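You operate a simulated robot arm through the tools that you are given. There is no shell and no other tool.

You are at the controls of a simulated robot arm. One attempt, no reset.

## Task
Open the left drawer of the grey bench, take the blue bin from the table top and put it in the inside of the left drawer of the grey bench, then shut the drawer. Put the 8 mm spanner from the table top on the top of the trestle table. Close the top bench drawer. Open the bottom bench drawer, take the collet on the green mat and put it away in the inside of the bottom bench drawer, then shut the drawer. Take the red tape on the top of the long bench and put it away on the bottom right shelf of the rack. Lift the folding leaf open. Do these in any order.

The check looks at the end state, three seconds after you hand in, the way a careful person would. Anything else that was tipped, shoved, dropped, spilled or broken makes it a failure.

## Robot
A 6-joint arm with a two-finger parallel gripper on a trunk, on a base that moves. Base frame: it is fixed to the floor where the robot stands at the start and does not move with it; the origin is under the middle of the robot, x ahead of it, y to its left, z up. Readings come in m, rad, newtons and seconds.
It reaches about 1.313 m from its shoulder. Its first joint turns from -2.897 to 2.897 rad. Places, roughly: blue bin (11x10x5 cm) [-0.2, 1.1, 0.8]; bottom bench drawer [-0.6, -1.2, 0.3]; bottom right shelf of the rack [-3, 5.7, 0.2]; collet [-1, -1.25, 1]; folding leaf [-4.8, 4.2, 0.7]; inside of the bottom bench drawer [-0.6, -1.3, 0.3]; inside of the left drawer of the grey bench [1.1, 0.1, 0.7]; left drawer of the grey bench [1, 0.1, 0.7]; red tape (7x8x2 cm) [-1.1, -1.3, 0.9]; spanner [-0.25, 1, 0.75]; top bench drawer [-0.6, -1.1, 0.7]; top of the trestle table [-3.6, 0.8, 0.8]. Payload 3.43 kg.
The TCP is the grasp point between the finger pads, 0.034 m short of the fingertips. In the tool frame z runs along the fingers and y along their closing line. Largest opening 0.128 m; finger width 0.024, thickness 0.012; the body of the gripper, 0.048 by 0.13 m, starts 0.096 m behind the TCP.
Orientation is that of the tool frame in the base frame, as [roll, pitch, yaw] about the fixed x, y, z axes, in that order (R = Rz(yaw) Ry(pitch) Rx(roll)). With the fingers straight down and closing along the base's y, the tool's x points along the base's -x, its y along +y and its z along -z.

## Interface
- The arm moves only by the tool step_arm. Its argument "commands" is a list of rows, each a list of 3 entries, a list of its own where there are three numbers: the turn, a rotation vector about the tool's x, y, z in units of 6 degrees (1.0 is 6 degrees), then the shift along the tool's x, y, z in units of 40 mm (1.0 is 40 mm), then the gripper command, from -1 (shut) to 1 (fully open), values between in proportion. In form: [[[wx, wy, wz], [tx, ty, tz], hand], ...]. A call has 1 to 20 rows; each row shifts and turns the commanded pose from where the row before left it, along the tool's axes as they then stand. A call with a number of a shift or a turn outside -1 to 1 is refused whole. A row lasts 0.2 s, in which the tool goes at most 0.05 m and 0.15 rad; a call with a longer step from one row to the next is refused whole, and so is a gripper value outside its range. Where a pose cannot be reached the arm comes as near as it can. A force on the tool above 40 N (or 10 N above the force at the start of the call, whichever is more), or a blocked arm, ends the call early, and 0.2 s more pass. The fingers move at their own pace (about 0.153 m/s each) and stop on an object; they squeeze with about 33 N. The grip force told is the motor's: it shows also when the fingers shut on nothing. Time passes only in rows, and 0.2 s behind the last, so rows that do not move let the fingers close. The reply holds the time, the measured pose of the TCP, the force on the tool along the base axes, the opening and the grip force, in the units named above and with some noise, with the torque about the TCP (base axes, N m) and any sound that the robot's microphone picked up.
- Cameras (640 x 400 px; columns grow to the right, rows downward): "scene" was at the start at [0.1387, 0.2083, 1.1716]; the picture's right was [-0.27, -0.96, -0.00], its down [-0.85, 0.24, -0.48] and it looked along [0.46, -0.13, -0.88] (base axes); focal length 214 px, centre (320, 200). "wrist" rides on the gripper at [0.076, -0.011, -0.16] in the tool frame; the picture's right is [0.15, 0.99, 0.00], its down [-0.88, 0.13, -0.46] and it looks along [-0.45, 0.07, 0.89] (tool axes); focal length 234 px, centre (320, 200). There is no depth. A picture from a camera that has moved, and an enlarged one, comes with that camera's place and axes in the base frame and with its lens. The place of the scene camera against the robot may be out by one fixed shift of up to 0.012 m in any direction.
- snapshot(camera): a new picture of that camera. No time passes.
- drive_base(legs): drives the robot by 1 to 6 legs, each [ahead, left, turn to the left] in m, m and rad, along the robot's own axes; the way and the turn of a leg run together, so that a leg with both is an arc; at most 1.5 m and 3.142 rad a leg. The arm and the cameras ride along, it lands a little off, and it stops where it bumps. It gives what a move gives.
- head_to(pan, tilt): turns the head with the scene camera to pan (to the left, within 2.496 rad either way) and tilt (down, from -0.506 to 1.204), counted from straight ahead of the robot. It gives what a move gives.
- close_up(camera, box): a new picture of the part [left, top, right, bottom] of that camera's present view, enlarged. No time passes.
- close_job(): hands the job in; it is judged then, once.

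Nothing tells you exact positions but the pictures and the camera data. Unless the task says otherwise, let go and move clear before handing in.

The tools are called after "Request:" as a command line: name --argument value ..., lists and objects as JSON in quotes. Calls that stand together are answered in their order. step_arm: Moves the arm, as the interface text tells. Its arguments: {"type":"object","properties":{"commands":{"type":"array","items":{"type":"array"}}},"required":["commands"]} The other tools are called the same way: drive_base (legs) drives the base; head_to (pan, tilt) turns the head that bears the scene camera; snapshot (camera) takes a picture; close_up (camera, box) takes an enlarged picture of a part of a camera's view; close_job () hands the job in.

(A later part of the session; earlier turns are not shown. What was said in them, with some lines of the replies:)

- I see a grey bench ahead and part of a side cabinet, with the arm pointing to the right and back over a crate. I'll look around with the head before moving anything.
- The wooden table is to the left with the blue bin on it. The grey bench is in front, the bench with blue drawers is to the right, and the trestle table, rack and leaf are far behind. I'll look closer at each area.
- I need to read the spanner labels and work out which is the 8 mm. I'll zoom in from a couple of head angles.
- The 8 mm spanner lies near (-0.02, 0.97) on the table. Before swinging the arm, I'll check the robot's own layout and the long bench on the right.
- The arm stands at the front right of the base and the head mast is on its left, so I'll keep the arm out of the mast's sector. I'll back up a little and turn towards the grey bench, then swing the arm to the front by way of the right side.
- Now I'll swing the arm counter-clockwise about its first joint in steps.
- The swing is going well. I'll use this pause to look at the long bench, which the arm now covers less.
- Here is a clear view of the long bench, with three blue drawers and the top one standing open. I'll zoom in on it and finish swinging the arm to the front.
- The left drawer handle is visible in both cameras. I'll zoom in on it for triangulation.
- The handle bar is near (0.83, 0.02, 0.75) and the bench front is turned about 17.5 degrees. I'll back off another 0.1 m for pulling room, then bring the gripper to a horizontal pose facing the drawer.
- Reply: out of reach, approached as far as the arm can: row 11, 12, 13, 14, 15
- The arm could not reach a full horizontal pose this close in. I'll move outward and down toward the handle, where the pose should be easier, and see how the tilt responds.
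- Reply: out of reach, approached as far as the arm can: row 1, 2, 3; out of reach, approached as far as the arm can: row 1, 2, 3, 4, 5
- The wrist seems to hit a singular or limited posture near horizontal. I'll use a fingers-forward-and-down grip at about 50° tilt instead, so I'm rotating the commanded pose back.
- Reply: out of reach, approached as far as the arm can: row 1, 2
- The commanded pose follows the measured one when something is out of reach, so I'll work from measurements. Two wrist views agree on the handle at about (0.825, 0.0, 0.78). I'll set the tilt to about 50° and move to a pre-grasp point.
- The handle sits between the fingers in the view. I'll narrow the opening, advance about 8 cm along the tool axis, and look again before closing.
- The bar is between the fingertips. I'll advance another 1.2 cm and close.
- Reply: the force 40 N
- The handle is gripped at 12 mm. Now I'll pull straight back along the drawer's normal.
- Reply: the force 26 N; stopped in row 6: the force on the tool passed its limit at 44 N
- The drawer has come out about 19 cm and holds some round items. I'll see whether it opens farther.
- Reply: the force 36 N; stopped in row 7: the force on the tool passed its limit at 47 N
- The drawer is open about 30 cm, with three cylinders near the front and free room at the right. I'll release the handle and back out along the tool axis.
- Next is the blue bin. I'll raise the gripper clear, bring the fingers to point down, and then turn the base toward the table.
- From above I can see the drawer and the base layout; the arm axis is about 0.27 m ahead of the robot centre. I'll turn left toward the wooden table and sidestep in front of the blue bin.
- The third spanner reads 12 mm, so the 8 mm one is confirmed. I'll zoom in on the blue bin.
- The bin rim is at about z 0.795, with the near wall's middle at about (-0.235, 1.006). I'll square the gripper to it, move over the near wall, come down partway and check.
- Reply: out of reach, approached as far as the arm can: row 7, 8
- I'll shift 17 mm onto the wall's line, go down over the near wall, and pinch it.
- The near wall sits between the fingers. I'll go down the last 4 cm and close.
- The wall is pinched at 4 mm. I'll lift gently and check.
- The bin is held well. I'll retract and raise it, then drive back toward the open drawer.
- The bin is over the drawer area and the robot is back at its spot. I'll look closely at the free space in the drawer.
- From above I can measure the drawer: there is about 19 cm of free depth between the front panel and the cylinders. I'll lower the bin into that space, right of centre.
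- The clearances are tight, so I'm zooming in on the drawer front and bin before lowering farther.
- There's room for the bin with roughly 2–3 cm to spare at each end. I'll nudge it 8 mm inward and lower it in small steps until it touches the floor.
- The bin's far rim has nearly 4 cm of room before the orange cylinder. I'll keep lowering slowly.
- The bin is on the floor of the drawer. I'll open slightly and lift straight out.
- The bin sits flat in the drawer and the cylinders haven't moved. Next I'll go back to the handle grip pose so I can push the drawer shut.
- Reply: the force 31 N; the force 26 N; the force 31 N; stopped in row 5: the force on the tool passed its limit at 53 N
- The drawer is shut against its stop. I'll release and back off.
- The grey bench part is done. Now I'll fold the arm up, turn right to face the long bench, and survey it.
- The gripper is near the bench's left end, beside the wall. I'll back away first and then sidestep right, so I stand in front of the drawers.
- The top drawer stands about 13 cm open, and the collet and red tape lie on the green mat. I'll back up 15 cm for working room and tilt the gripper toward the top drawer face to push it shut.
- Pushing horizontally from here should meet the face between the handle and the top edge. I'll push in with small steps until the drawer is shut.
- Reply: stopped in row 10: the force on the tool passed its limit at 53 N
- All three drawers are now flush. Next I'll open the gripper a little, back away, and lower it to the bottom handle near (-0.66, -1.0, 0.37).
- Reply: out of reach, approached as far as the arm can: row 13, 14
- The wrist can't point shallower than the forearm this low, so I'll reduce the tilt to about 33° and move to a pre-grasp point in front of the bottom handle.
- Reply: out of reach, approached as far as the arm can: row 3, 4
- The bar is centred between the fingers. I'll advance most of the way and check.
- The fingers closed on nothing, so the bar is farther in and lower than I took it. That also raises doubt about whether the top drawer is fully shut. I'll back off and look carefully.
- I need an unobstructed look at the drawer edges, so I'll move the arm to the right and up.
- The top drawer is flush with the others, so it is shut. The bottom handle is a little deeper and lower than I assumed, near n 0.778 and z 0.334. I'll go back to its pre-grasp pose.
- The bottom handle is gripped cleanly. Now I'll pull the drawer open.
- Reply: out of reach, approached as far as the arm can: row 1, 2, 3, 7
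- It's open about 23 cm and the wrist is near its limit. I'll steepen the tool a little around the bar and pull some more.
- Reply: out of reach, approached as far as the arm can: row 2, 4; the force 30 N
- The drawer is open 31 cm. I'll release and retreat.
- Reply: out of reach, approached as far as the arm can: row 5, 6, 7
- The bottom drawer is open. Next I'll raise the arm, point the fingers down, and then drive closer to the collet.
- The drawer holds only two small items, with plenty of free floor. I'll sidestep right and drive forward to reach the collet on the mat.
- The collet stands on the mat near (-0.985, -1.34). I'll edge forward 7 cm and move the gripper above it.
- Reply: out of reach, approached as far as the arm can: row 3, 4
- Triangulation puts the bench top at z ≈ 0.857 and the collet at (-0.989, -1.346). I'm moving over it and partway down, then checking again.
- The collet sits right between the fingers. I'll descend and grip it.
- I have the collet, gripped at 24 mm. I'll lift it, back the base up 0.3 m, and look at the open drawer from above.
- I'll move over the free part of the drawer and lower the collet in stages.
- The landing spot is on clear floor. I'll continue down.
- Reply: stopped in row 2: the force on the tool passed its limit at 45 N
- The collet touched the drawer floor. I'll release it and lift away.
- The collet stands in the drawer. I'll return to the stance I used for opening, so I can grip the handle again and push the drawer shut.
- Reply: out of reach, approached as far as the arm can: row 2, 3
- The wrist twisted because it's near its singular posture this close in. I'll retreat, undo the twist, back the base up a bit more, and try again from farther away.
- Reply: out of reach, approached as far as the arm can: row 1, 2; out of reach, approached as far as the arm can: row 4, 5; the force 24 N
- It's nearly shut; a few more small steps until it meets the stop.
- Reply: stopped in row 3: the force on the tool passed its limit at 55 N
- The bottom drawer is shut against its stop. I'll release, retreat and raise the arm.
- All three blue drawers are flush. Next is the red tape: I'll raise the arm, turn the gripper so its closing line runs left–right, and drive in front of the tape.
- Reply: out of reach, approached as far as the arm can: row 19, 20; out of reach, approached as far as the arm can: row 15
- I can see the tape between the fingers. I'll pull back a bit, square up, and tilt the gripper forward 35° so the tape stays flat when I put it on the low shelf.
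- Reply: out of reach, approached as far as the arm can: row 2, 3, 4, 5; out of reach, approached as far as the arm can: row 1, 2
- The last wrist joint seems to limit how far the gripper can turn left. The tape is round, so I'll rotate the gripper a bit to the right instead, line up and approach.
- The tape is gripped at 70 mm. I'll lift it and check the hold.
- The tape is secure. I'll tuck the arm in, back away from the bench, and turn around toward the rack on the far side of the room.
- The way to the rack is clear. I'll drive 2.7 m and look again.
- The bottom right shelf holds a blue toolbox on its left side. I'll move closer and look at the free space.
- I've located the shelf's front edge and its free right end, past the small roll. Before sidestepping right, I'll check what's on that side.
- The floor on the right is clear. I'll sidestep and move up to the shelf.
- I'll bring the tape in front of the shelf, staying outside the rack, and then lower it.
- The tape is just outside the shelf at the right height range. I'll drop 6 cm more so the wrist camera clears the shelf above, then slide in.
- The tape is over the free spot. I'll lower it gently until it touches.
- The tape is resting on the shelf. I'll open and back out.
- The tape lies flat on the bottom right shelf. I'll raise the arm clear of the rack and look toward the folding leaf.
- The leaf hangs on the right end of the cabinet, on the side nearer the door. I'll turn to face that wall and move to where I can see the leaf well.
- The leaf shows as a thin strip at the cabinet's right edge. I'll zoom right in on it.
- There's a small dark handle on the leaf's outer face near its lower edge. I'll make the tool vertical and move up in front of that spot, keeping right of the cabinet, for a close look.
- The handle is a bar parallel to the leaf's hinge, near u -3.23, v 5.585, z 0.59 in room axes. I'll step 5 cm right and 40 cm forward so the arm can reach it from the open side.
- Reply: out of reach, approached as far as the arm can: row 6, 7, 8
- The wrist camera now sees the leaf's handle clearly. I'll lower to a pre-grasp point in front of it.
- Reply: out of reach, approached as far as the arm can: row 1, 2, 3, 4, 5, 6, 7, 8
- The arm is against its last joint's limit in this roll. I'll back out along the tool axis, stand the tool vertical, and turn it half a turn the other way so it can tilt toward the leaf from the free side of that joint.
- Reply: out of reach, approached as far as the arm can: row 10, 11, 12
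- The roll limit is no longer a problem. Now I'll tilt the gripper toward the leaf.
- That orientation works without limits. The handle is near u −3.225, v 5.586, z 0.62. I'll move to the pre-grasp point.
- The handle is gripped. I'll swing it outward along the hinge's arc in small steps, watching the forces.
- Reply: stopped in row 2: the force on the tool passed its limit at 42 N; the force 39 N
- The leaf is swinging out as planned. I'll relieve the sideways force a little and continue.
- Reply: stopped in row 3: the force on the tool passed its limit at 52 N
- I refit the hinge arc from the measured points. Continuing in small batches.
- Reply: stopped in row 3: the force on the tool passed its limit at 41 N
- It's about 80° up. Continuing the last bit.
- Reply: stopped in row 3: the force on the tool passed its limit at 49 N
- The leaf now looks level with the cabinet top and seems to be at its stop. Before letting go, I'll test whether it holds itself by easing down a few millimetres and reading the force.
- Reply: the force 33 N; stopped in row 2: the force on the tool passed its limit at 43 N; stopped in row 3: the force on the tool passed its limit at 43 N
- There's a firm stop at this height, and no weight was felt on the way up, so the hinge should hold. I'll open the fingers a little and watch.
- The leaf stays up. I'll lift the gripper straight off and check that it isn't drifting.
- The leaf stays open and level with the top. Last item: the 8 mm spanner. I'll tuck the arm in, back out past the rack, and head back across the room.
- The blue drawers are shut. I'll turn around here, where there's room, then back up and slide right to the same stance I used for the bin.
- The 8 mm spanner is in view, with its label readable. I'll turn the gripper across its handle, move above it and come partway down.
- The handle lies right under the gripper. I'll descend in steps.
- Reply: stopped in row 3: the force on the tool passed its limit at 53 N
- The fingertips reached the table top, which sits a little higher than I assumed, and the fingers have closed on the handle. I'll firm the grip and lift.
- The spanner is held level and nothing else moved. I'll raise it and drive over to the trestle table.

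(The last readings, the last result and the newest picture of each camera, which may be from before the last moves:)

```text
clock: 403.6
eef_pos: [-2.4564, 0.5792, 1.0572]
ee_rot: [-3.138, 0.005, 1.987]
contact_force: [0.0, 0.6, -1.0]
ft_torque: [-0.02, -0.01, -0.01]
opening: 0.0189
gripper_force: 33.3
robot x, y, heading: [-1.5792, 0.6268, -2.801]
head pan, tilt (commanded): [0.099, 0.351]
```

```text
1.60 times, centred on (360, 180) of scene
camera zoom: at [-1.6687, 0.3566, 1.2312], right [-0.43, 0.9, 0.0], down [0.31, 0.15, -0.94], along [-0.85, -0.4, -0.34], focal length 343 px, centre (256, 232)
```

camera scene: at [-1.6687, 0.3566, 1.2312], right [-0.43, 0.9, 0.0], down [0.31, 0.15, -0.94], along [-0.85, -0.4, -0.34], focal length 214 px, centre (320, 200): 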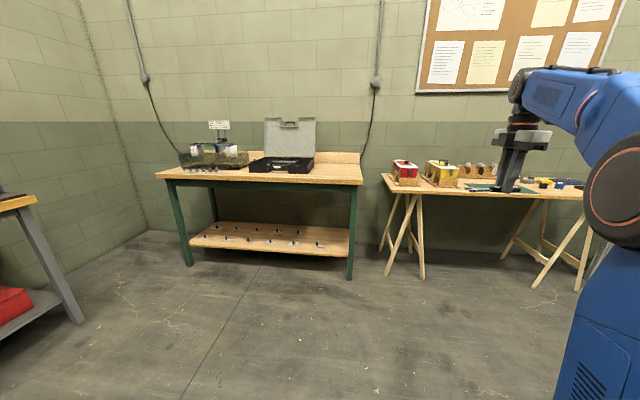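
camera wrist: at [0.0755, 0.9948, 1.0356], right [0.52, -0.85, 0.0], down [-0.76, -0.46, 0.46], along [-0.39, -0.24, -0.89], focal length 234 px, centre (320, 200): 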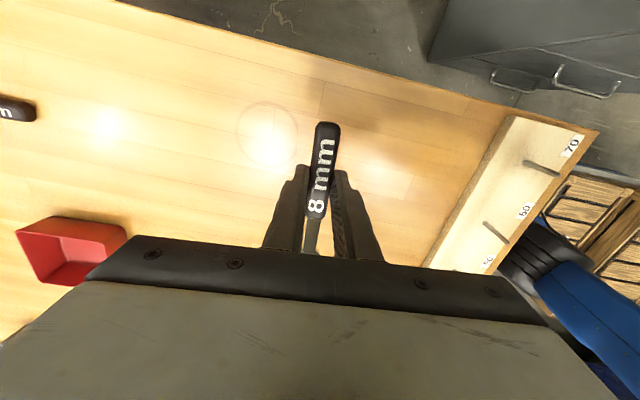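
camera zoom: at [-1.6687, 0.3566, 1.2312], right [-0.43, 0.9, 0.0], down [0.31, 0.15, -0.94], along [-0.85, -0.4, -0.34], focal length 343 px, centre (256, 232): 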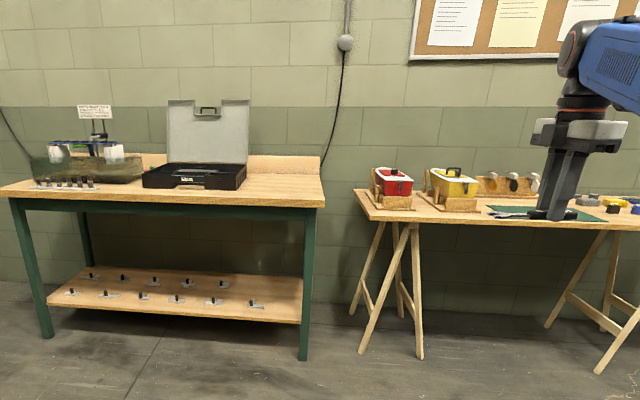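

The trestle table has toolboxes at its left end and a green mat in the middle. I'll move closer to find a clear spot on its top.

Request:
drive_base --legs '[[0, -0.75, -0.02], [0.5, 0, 0]]'

Request:
head_to --pan 0.0 --tilt 0.45

Request:
snapshot --camera "scene"

Request:
snapshot --camera "wrist"

Request:
close_up --camera "scene" --box '[160, 100, 480, 260]'

```text
clock: 410.2
eef_pos: [-3.1855, 1.1053, 1.0577]
ee_rot: [-3.138, 0.003, 1.989]
contact_force: [0.2, -0.1, -1.3]
ft_torque: [0.03, 0.03, 0.03]
opening: 0.019
gripper_force: 32.6
robot x, y, heading: [-2.309, 1.1529, -2.797]
head pan, tilt (commanded): [0.099, 0.351]
```

```text
clock: 410.9
eef_pos: [-3.1862, 1.1054, 1.0568]
ee_rot: [-3.139, 0.002, 1.99]
contact_force: [0.1, 0.5, -0.5]
ft_torque: [0.03, 0.01, 0.04]
opening: 0.0194
gripper_force: 33.2
robot x, y, heading: [-2.3058, 1.1522, -2.793]
head pan, tilt (commanded): [0.0, 0.45]
```

```text
taken
camera scene: at [-2.3996, 0.8916, 1.222], right [-0.34, 0.94, 0.0], down [0.41, 0.15, -0.9], along [-0.85, -0.31, -0.43], focal length 214 px, centre (320, 200)
```

scene: 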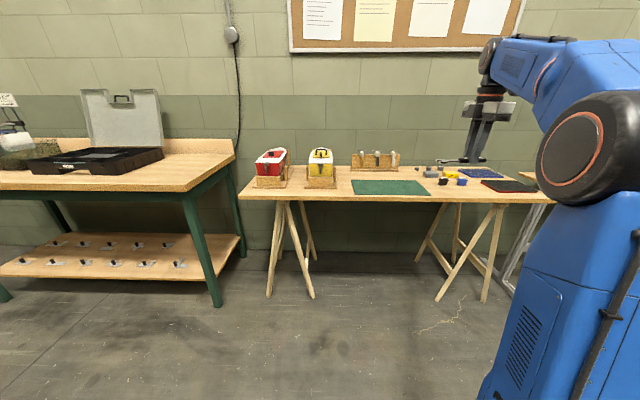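

```text
taken
camera wrist: at [-3.226, 1.1708, 1.2164], right [0.84, 0.54, 0.0], down [0.48, -0.75, 0.46], along [0.24, -0.39, -0.89], focal length 234 px, centre (320, 200)
```

wrist: 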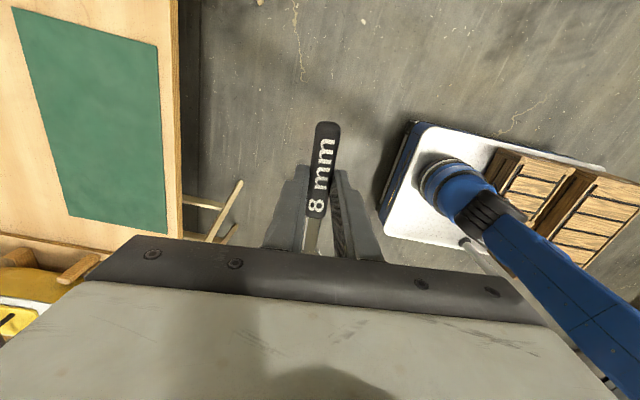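

```text
2.00 times, centred on (320, 180) of scene
camera zoom: at [-2.3996, 0.8916, 1.222], right [-0.34, 0.94, 0.0], down [0.41, 0.15, -0.9], along [-0.85, -0.31, -0.43], focal length 429 px, centre (320, 240)
```

zoom: 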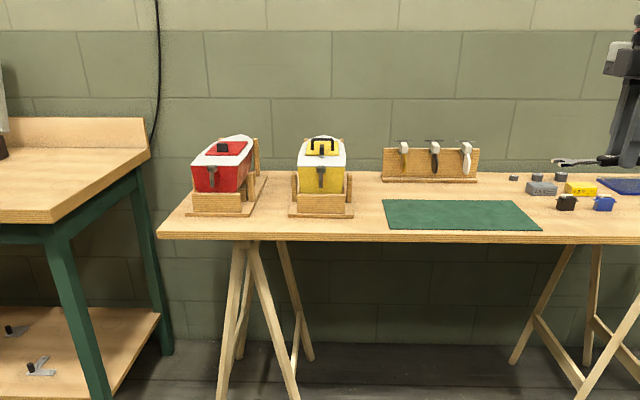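

There's a clear strip of bare top in front of the red and yellow boxes. I'll shift left so that strip is straight ahead.

Request:
drive_base --legs '[[0, 0.37, -0.02], [0.12, 0, 0]]'

Request:
snapshot --camera "wrist"

Request:
snapshot --camera "scene"

```text
clock: 414.1
eef_pos: [-3.1765, 0.7335, 1.057]
ee_rot: [-3.14, 0.003, 1.975]
contact_force: [0.5, -0.2, -0.4]
ft_torque: [0.02, -0.04, -0.04]
opening: 0.0191
gripper_force: 33.1
robot x, y, heading: [-2.3005, 0.7646, -2.813]
head pan, tilt (commanded): [0.0, 0.45]
```

```text
taken
camera wrist: at [-3.2162, 0.7985, 1.2164], right [0.85, 0.52, 0.0], down [0.47, -0.76, 0.46], along [0.24, -0.39, -0.89], focal length 234 px, centre (320, 200)
```

wrist: 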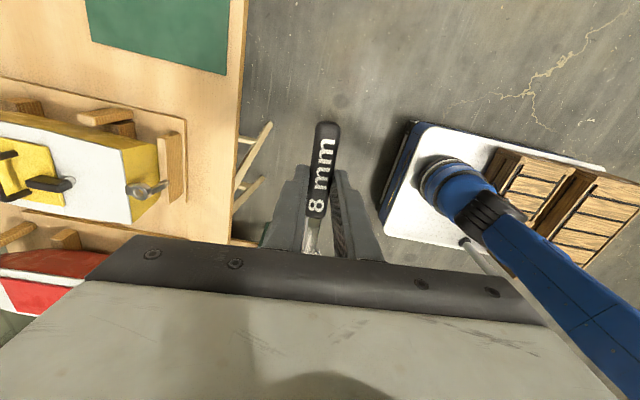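

```text
taken
camera scene: at [-2.3938, 0.5079, 1.222], right [-0.33, 0.94, 0.0], down [0.41, 0.14, -0.9], along [-0.85, -0.29, -0.44], focal length 214 px, centre (320, 200)
```

scene: 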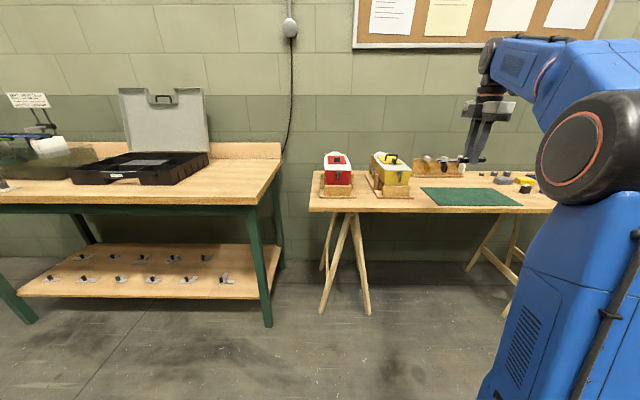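

Up close that strip is narrow. The right part of the table, beyond the green mat and in front of the small boxes, has more bare top, so I'll sidestep right to there.

Request:
drive_base --legs '[[0, -0.8, 0]]'

Request:
snapshot --camera "wrist"

Request:
head_to --pan 0.0 --tilt 0.55

Request:
close_up --camera "scene" --box '[200, 80, 520, 280]'

```text
clock: 418.4
eef_pos: [-3.4345, 1.502, 1.0567]
ee_rot: [-3.14, 0.004, 1.964]
contact_force: [0.3, -0.8, -1.0]
ft_torque: [0.02, 0.0, 0.0]
opening: 0.0189
gripper_force: 32.8
robot x, y, heading: [-2.5542, 1.5263, -2.822]
head pan, tilt (commanded): [0.0, 0.45]
```

```text
taken
camera wrist: at [-3.473, 1.5688, 1.2164], right [0.86, 0.51, 0.0], down [0.46, -0.76, 0.46], along [0.23, -0.4, -0.89], focal length 234 px, centre (320, 200)
```

wrist: 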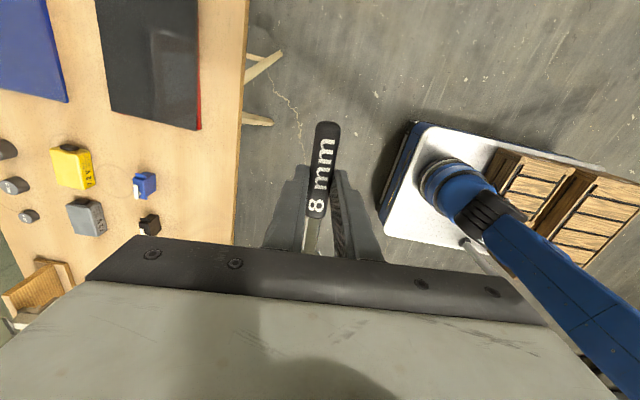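

```text
clock: 419.0
eef_pos: [-3.4341, 1.5034, 1.057]
ee_rot: [-3.137, 0.002, 1.963]
contact_force: [0.4, 0.0, -0.7]
ft_torque: [-0.04, -0.04, 0.02]
opening: 0.0191
gripper_force: 33.2
robot x, y, heading: [-2.5594, 1.5265, -2.823]
head pan, tilt (commanded): [0.0, 0.55]
```

```text
2.00 times, centred on (360, 180) of scene
camera zoom: at [-2.6525, 1.2683, 1.213], right [-0.32, 0.95, 0.0], down [0.5, 0.16, -0.85], along [-0.81, -0.27, -0.52], focal length 429 px, centre (240, 240)
```

zoom: 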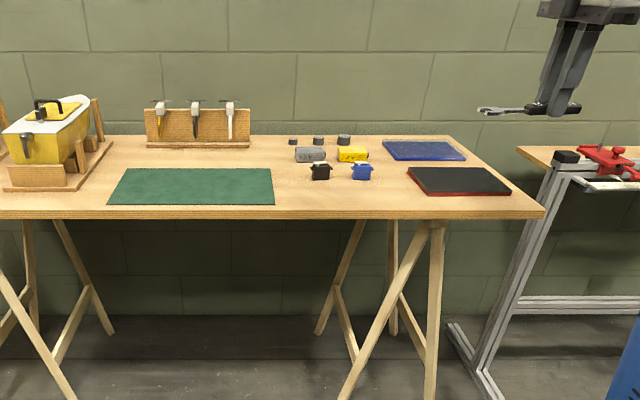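

A clear bare area lies between the mat and the black plate, in front of the small boxes. I'll bring the spanner over it.

Request:
step_arm --commands '[[[0, 0, 0], [-0.577, -0.785, 0.19], -1], [[0, 0, 0], [-0.577, -0.785, 0.19], -1], [[0, 0, 0], [-0.577, -0.785, 0.19], -1], [[0, 0, 0], [-0.577, -0.785, 0.19], -1], [[0, 0, 0], [-0.577, -0.785, 0.19], -1], [[0, 0, 0], [-0.577, -0.785, 0.19], -1], [[0, 0, 0], [-0.577, -0.785, 0.19], -1], [[0, 0, 0], [-0.577, -0.785, 0.19], -1], [[0, 0, 0], [0, 0, 0.9], -1], [[0, 0, 0], [0, 0, 0.9], -1]]'

Request:
snapshot --camera "wrist"

Request:
close_up --camera "scene" --box '[200, 80, 520, 280]'

```text
clock: 421.2
eef_pos: [-3.5963, 1.2348, 0.9274]
ee_rot: [-3.136, 0.002, 1.963]
contact_force: [1.0, -0.5, 0.0]
ft_torque: [-0.01, 0.05, 0.02]
opening: 0.0191
gripper_force: 32.9
robot x, y, heading: [-2.5543, 1.5262, -2.819]
head pan, tilt (commanded): [0.0, 0.55]
```

```text
taken
camera wrist: at [-3.6349, 1.3009, 1.0864], right [0.86, 0.51, -0.01], down [0.46, -0.76, 0.46], along [0.23, -0.4, -0.89], focal length 234 px, centre (320, 200)
```

wrist: 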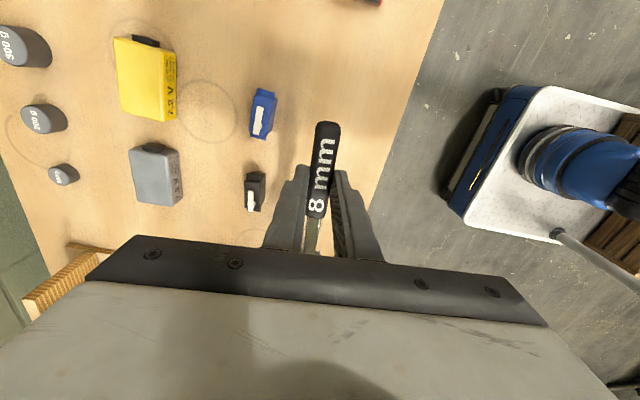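

```text
2.00 times, centred on (360, 180) of scene
camera zoom: at [-2.6524, 1.2682, 1.213], right [-0.32, 0.95, 0.0], down [0.5, 0.16, -0.85], along [-0.81, -0.27, -0.52], focal length 429 px, centre (240, 240)
```

zoom: 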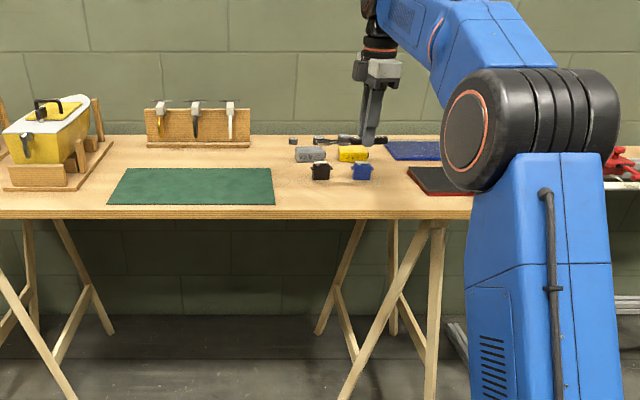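

Request:
step_arm --commands '[[[0, 0, 0], [0, 0, 0.9], -1], [[0, 0, 0], [0, 0, 0.9], -1], [[0, 0, 0], [0, 0, 0.5], -1], [[0, 0, 0], [0, 0, 0.2], -1]]'

Request:
step_arm --commands '[[[0, 0, 0], [0, 0, 0.12], -1], [[0, 0, 0], [0, 0, 0.1], -1], [[0, 0, 0], [0, 0, 0.1], -1], [[0, 0, 0], [0, 0, 0.1], -1]]'

```text
clock: 422.2
eef_pos: [-3.595, 1.2348, 0.8249]
ee_rot: [-3.135, 0.005, 1.963]
contact_force: [0.0, 0.1, -0.5]
ft_torque: [0.01, 0.04, 0.02]
opening: 0.019
gripper_force: 32.6
robot x, y, heading: [-2.5576, 1.5251, -2.82]
head pan, tilt (commanded): [0.0, 0.55]
```

```text
clock: 423.3
eef_pos: [-3.5959, 1.235, 0.8135]
ee_rot: [-3.131, 0.004, 1.964]
contact_force: [11.0, 0.8, 13.3]
ft_torque: [0.26, -0.49, -0.11]
opening: 0.0191
gripper_force: 32.9
robot x, y, heading: [-2.557, 1.5268, -2.82]
head pan, tilt (commanded): [0.0, 0.55]
stopped in row 4: the force on the tool passed its limit at 43 N (the readings are from after the stop); the commanded pose is now the measured one
```

The spanner is resting on the table top. I'll open and lift straight away.

Request:
step_arm --commands '[[[0, 0, 0], [0, 0, -0.04], -0.4], [[0, 0, 0], [0, 0, 0], -0.4], [[0, 0, 0], [0, 0, -0.3], -0.4], [[0, 0, 0], [0, 0, -0.8], -0.4], [[0, 0, 0], [0, 0, -0.9], -0.4], [[0, 0, 0], [0, 0, -0.9], -0.4], [[0, 0, 0], [0, 0, -0.9], -0.4]]'

Request:
snapshot --camera "wrist"

Request:
close_up --camera "scene" --box '[200, 80, 520, 280]'

```text
clock: 424.9
eef_pos: [-3.5953, 1.2363, 0.9692]
ee_rot: [-3.13, 0.004, 1.963]
contact_force: [0.2, 0.0, -0.6]
ft_torque: [0.02, -0.03, 0.02]
opening: 0.0383
gripper_force: 0.1
robot x, y, heading: [-2.5571, 1.5255, -2.821]
head pan, tilt (commanded): [0.0, 0.55]
```

```text
taken
camera wrist: at [-3.6327, 1.3034, 1.1285], right [0.86, 0.51, -0.01], down [0.46, -0.76, 0.46], along [0.23, -0.4, -0.89], focal length 234 px, centre (320, 200)
```

wrist: 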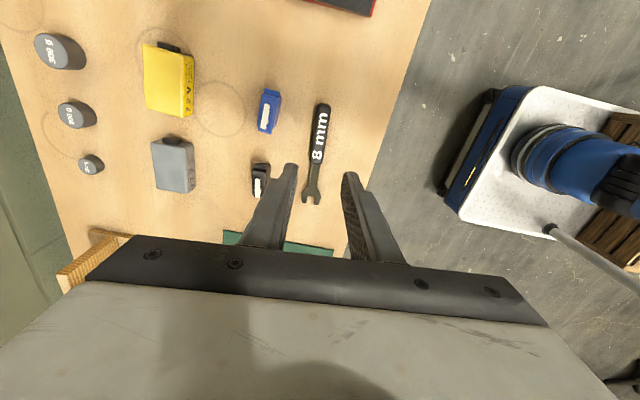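

```text
2.00 times, centred on (360, 180) of scene
camera zoom: at [-2.6526, 1.2682, 1.2129], right [-0.32, 0.95, 0.0], down [0.5, 0.16, -0.85], along [-0.81, -0.27, -0.52], focal length 429 px, centre (240, 240)
```

zoom: 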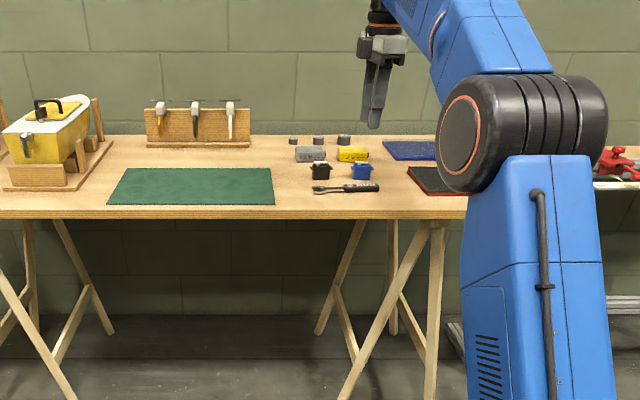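

The spanner lies on the trestle top, clear of everything. I'll back away and do a final check of the drawers, the leaf and the rack.

Request:
step_arm --commands '[[[0, 0, 0], [0, 0.3, -0.8], -0.4], [[0, 0, 0], [0, 0.6, -0.6], -0.4], [[0, 0, 0], [0, 0.9, 0], -0.4], [[0, 0, 0], [0, 0.9, 0], -0.4], [[0, 0, 0], [0, 0.9, 0], -0.4]]'

Request:
drive_base --legs '[[-0.6, 0, 0]]'

Request:
head_to --pan -0.9 --tilt 0.2

Request:
snapshot --camera "scene"

Request:
close_up --camera "scene" --box '[240, 130, 400, 230]'

Request:
head_to --pan 1.45 --tilt 0.25

Request:
snapshot --camera "scene"

Request:
head_to --pan 2.4 --tilt 0.25

Request:
snapshot --camera "scene"

```text
clock: 426.1
eef_pos: [-3.4626, 1.2892, 1.02]
ee_rot: [-3.133, 0.003, 1.965]
contact_force: [-0.7, -0.3, -1.7]
ft_torque: [-0.01, -0.08, 0.01]
opening: 0.0383
gripper_force: 0.1
robot x, y, heading: [-2.5591, 1.5258, -2.817]
head pan, tilt (commanded): [0.0, 0.55]
```

```text
clock: 429.5
eef_pos: [-2.8858, 1.4842, 1.0199]
ee_rot: [-3.13, 0.003, 1.959]
contact_force: [-0.2, -0.4, -0.1]
ft_torque: [0.0, 0.0, -0.01]
opening: 0.0384
gripper_force: 0.2
robot x, y, heading: [-1.9749, 1.718, -2.828]
head pan, tilt (commanded): [0.0, 0.55]
```

```text
clock: 430.7
eef_pos: [-2.8861, 1.4843, 1.0196]
ee_rot: [-3.131, 0.002, 1.956]
contact_force: [1.1, -0.4, 0.2]
ft_torque: [0.01, 0.01, -0.01]
opening: 0.0385
gripper_force: 0.0
robot x, y, heading: [-1.9828, 1.7118, -2.827]
head pan, tilt (commanded): [-0.901, 0.201]
```

```text
taken
camera scene: at [-2.069, 1.538, 1.2452], right [0.55, 0.83, 0.0], down [0.17, -0.11, -0.98], along [-0.82, 0.54, -0.2], focal length 214 px, centre (320, 200)
```

scene: 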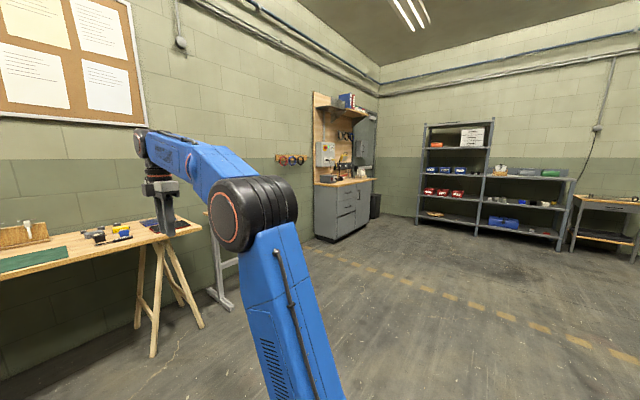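

```text
4.00 times, centred on (320, 180) of scene
camera zoom: at [-2.069, 1.538, 1.2452], right [0.55, 0.83, 0.0], down [0.17, -0.11, -0.98], along [-0.82, 0.54, -0.2], focal length 858 px, centre (320, 280)
```

zoom: 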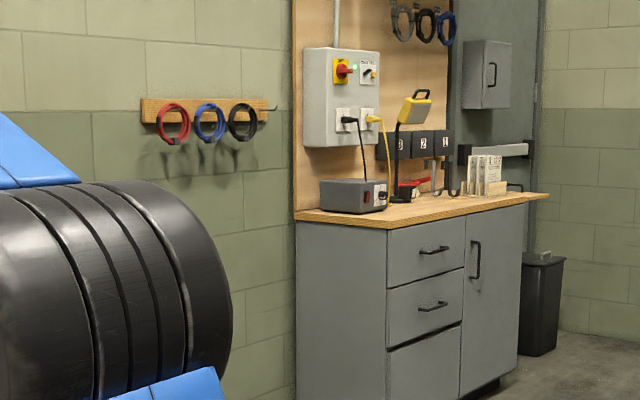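

```text
clock: 432.9
eef_pos: [-2.8861, 1.4838, 1.0199]
ee_rot: [-3.132, 0.004, 1.958]
contact_force: [-0.1, 0.0, -0.1]
ft_torque: [-0.01, 0.01, -0.02]
opening: 0.0384
gripper_force: 0.1
robot x, y, heading: [-1.9798, 1.7115, -2.824]
head pan, tilt (commanded): [1.45, 0.25]
```

```text
taken
camera scene: at [-1.9732, 1.395, 1.2407], right [-0.98, -0.19, 0.0], down [-0.05, 0.24, -0.97], along [0.19, -0.95, -0.25], focal length 214 px, centre (320, 200)
```

scene: 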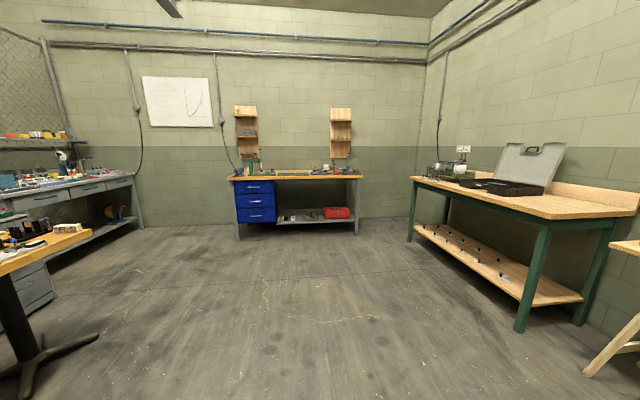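

```text
clock: 434.1
eef_pos: [-2.8866, 1.485, 1.0198]
ee_rot: [-3.131, 0.003, 1.959]
contact_force: [-0.2, -1.0, -0.3]
ft_torque: [0.05, -0.01, 0.02]
opening: 0.0385
gripper_force: 0.0
robot x, y, heading: [-1.9781, 1.7114, -2.825]
head pan, tilt (commanded): [2.4, 0.25]
```

```text
taken
camera scene: at [-1.9062, 1.448, 1.2407], right [-0.41, -0.91, 0.0], down [-0.22, 0.1, -0.97], along [0.88, -0.4, -0.25], focal length 214 px, centre (320, 200)
```

scene: 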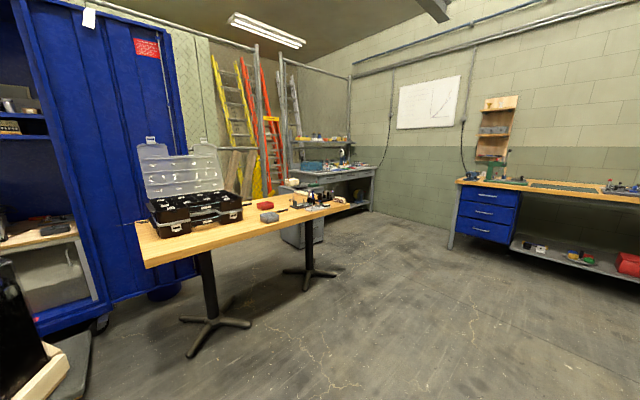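

Request:
close_up --camera "scene" --box '[270, 140, 390, 215]'

Request:
close_up --camera "scene" --box '[430, 150, 590, 260]'

Request:
head_to --pan -0.9 --tilt 0.2

Request:
close_up --camera "scene" --box '[330, 150, 400, 200]'

Request:
close_up --camera "scene" --box '[460, 150, 600, 250]'

Request:
close_up --camera "scene" --box '[0, 190, 200, 315]'

```text
5.33 times, centred on (330, 178) of scene
camera zoom: at [-1.9062, 1.448, 1.2407], right [-0.41, -0.91, 0.0], down [-0.22, 0.1, -0.97], along [0.88, -0.4, -0.25], focal length 1144 px, centre (267, 320)
```

zoom: 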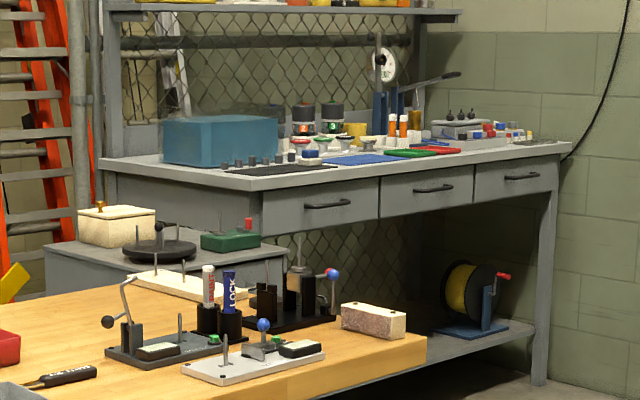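

```text
3.64 times, centred on (510, 205) of scene
camera zoom: at [-1.9062, 1.448, 1.2407], right [-0.41, -0.91, 0.0], down [-0.22, 0.1, -0.97], along [0.88, -0.4, -0.25], focal length 780 px, centre (-371, 182)
```

zoom: 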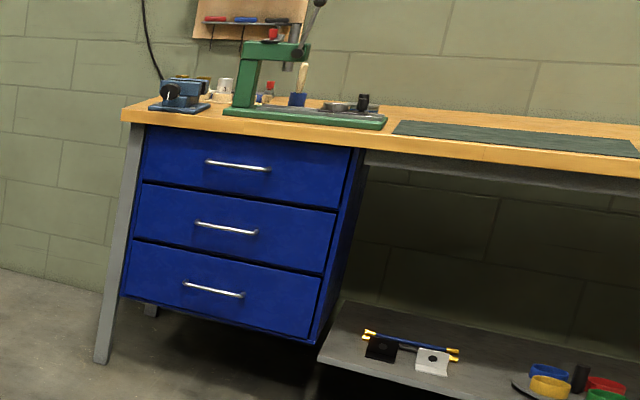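

```text
clock: 436.9
eef_pos: [-2.886, 1.4834, 1.02]
ee_rot: [-3.131, 0.004, 1.957]
contact_force: [0.7, 0.6, 0.1]
ft_torque: [-0.01, -0.03, 0.0]
opening: 0.0384
gripper_force: 0.0
robot x, y, heading: [-1.9794, 1.7153, -2.826]
head pan, tilt (commanded): [-0.901, 0.201]
```

```text
8.00 times, centred on (365, 175) of scene
camera zoom: at [-2.0689, 1.5381, 1.2452], right [0.55, 0.83, 0.0], down [0.17, -0.11, -0.98], along [-0.82, 0.54, -0.2], focal length 1716 px, centre (-40, 400)
```

zoom: 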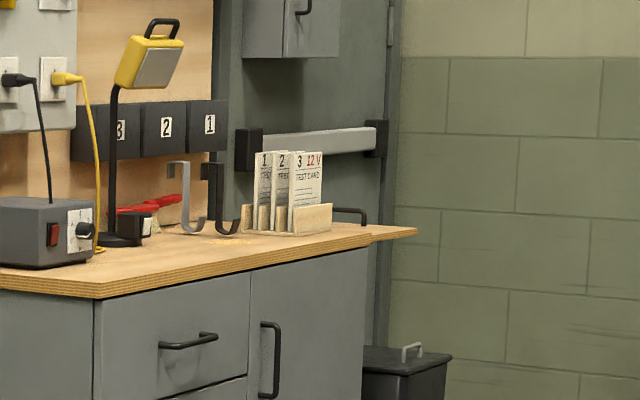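

```text
4.00 times, centred on (530, 200) of scene
camera zoom: at [-2.0689, 1.5381, 1.2452], right [0.55, 0.83, 0.0], down [0.17, -0.11, -0.98], along [-0.82, 0.54, -0.2], focal length 858 px, centre (-520, 200)
```

zoom: 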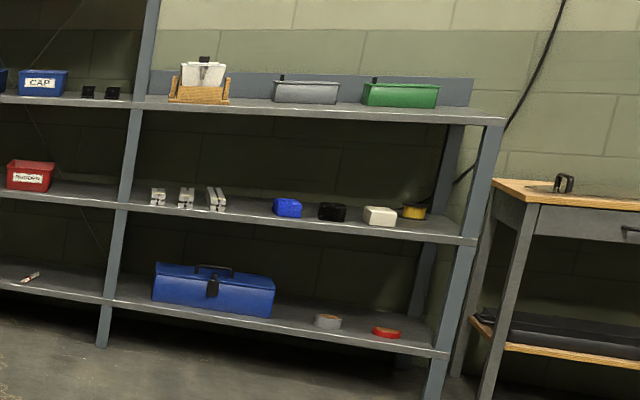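

```text
3.20 times, centred on (100, 252) of scene
camera zoom: at [-2.0689, 1.5381, 1.2452], right [0.55, 0.83, 0.0], down [0.17, -0.11, -0.98], along [-0.82, 0.54, -0.2], focal length 686 px, centre (1024, 32)
```

zoom: 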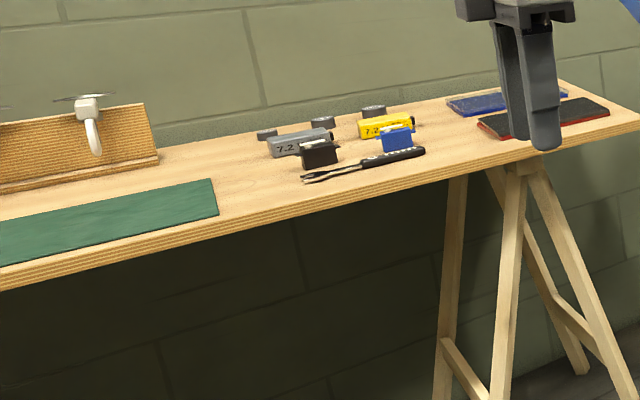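

I checked each job from a distance before handing in:

- **Grey bench:** the left drawer is flush. I saw the blue bin sitting flat in it before I shut it.
- **Long bench:** all three blue drawers are flush, and the collet is in the bottom one.
- **Rack:** the red tape lies flat on the bottom right shelf.
- **Folding leaf:** it is up and level with the cabinet top, and has stayed there.
- **Trestle table:** the 8 mm spanner is on the bare top.

The gripper is empty and clear of everything, so I'm handing in now.

Request:
close_job

```text
The job is handed in.
```

I finished every part of the job and handed it in. The result of the check has not come back. Nothing was tipped, dropped or shoved that I could see.

| Part of the job | How it ended |
|---|---|
| Blue bin | In the grey bench's left drawer, flat on the drawer floor; the drawer is shut |
| 8 mm spanner | On the trestle table's bare top, clear of the boxes and the mat |
| Top bench drawer | Shut, flush with the two below it |
| Collet | In the bottom bench drawer; the drawer is shut |
| Red tape | Flat on the bottom right shelf of the rack, next to the grey roll |
| Folding leaf | Open and level with the cabinet top; still up about two minutes after I let go |

I couldn't see the bin or the collet after shutting their drawers. Both were standing upright inside when I last saw them.
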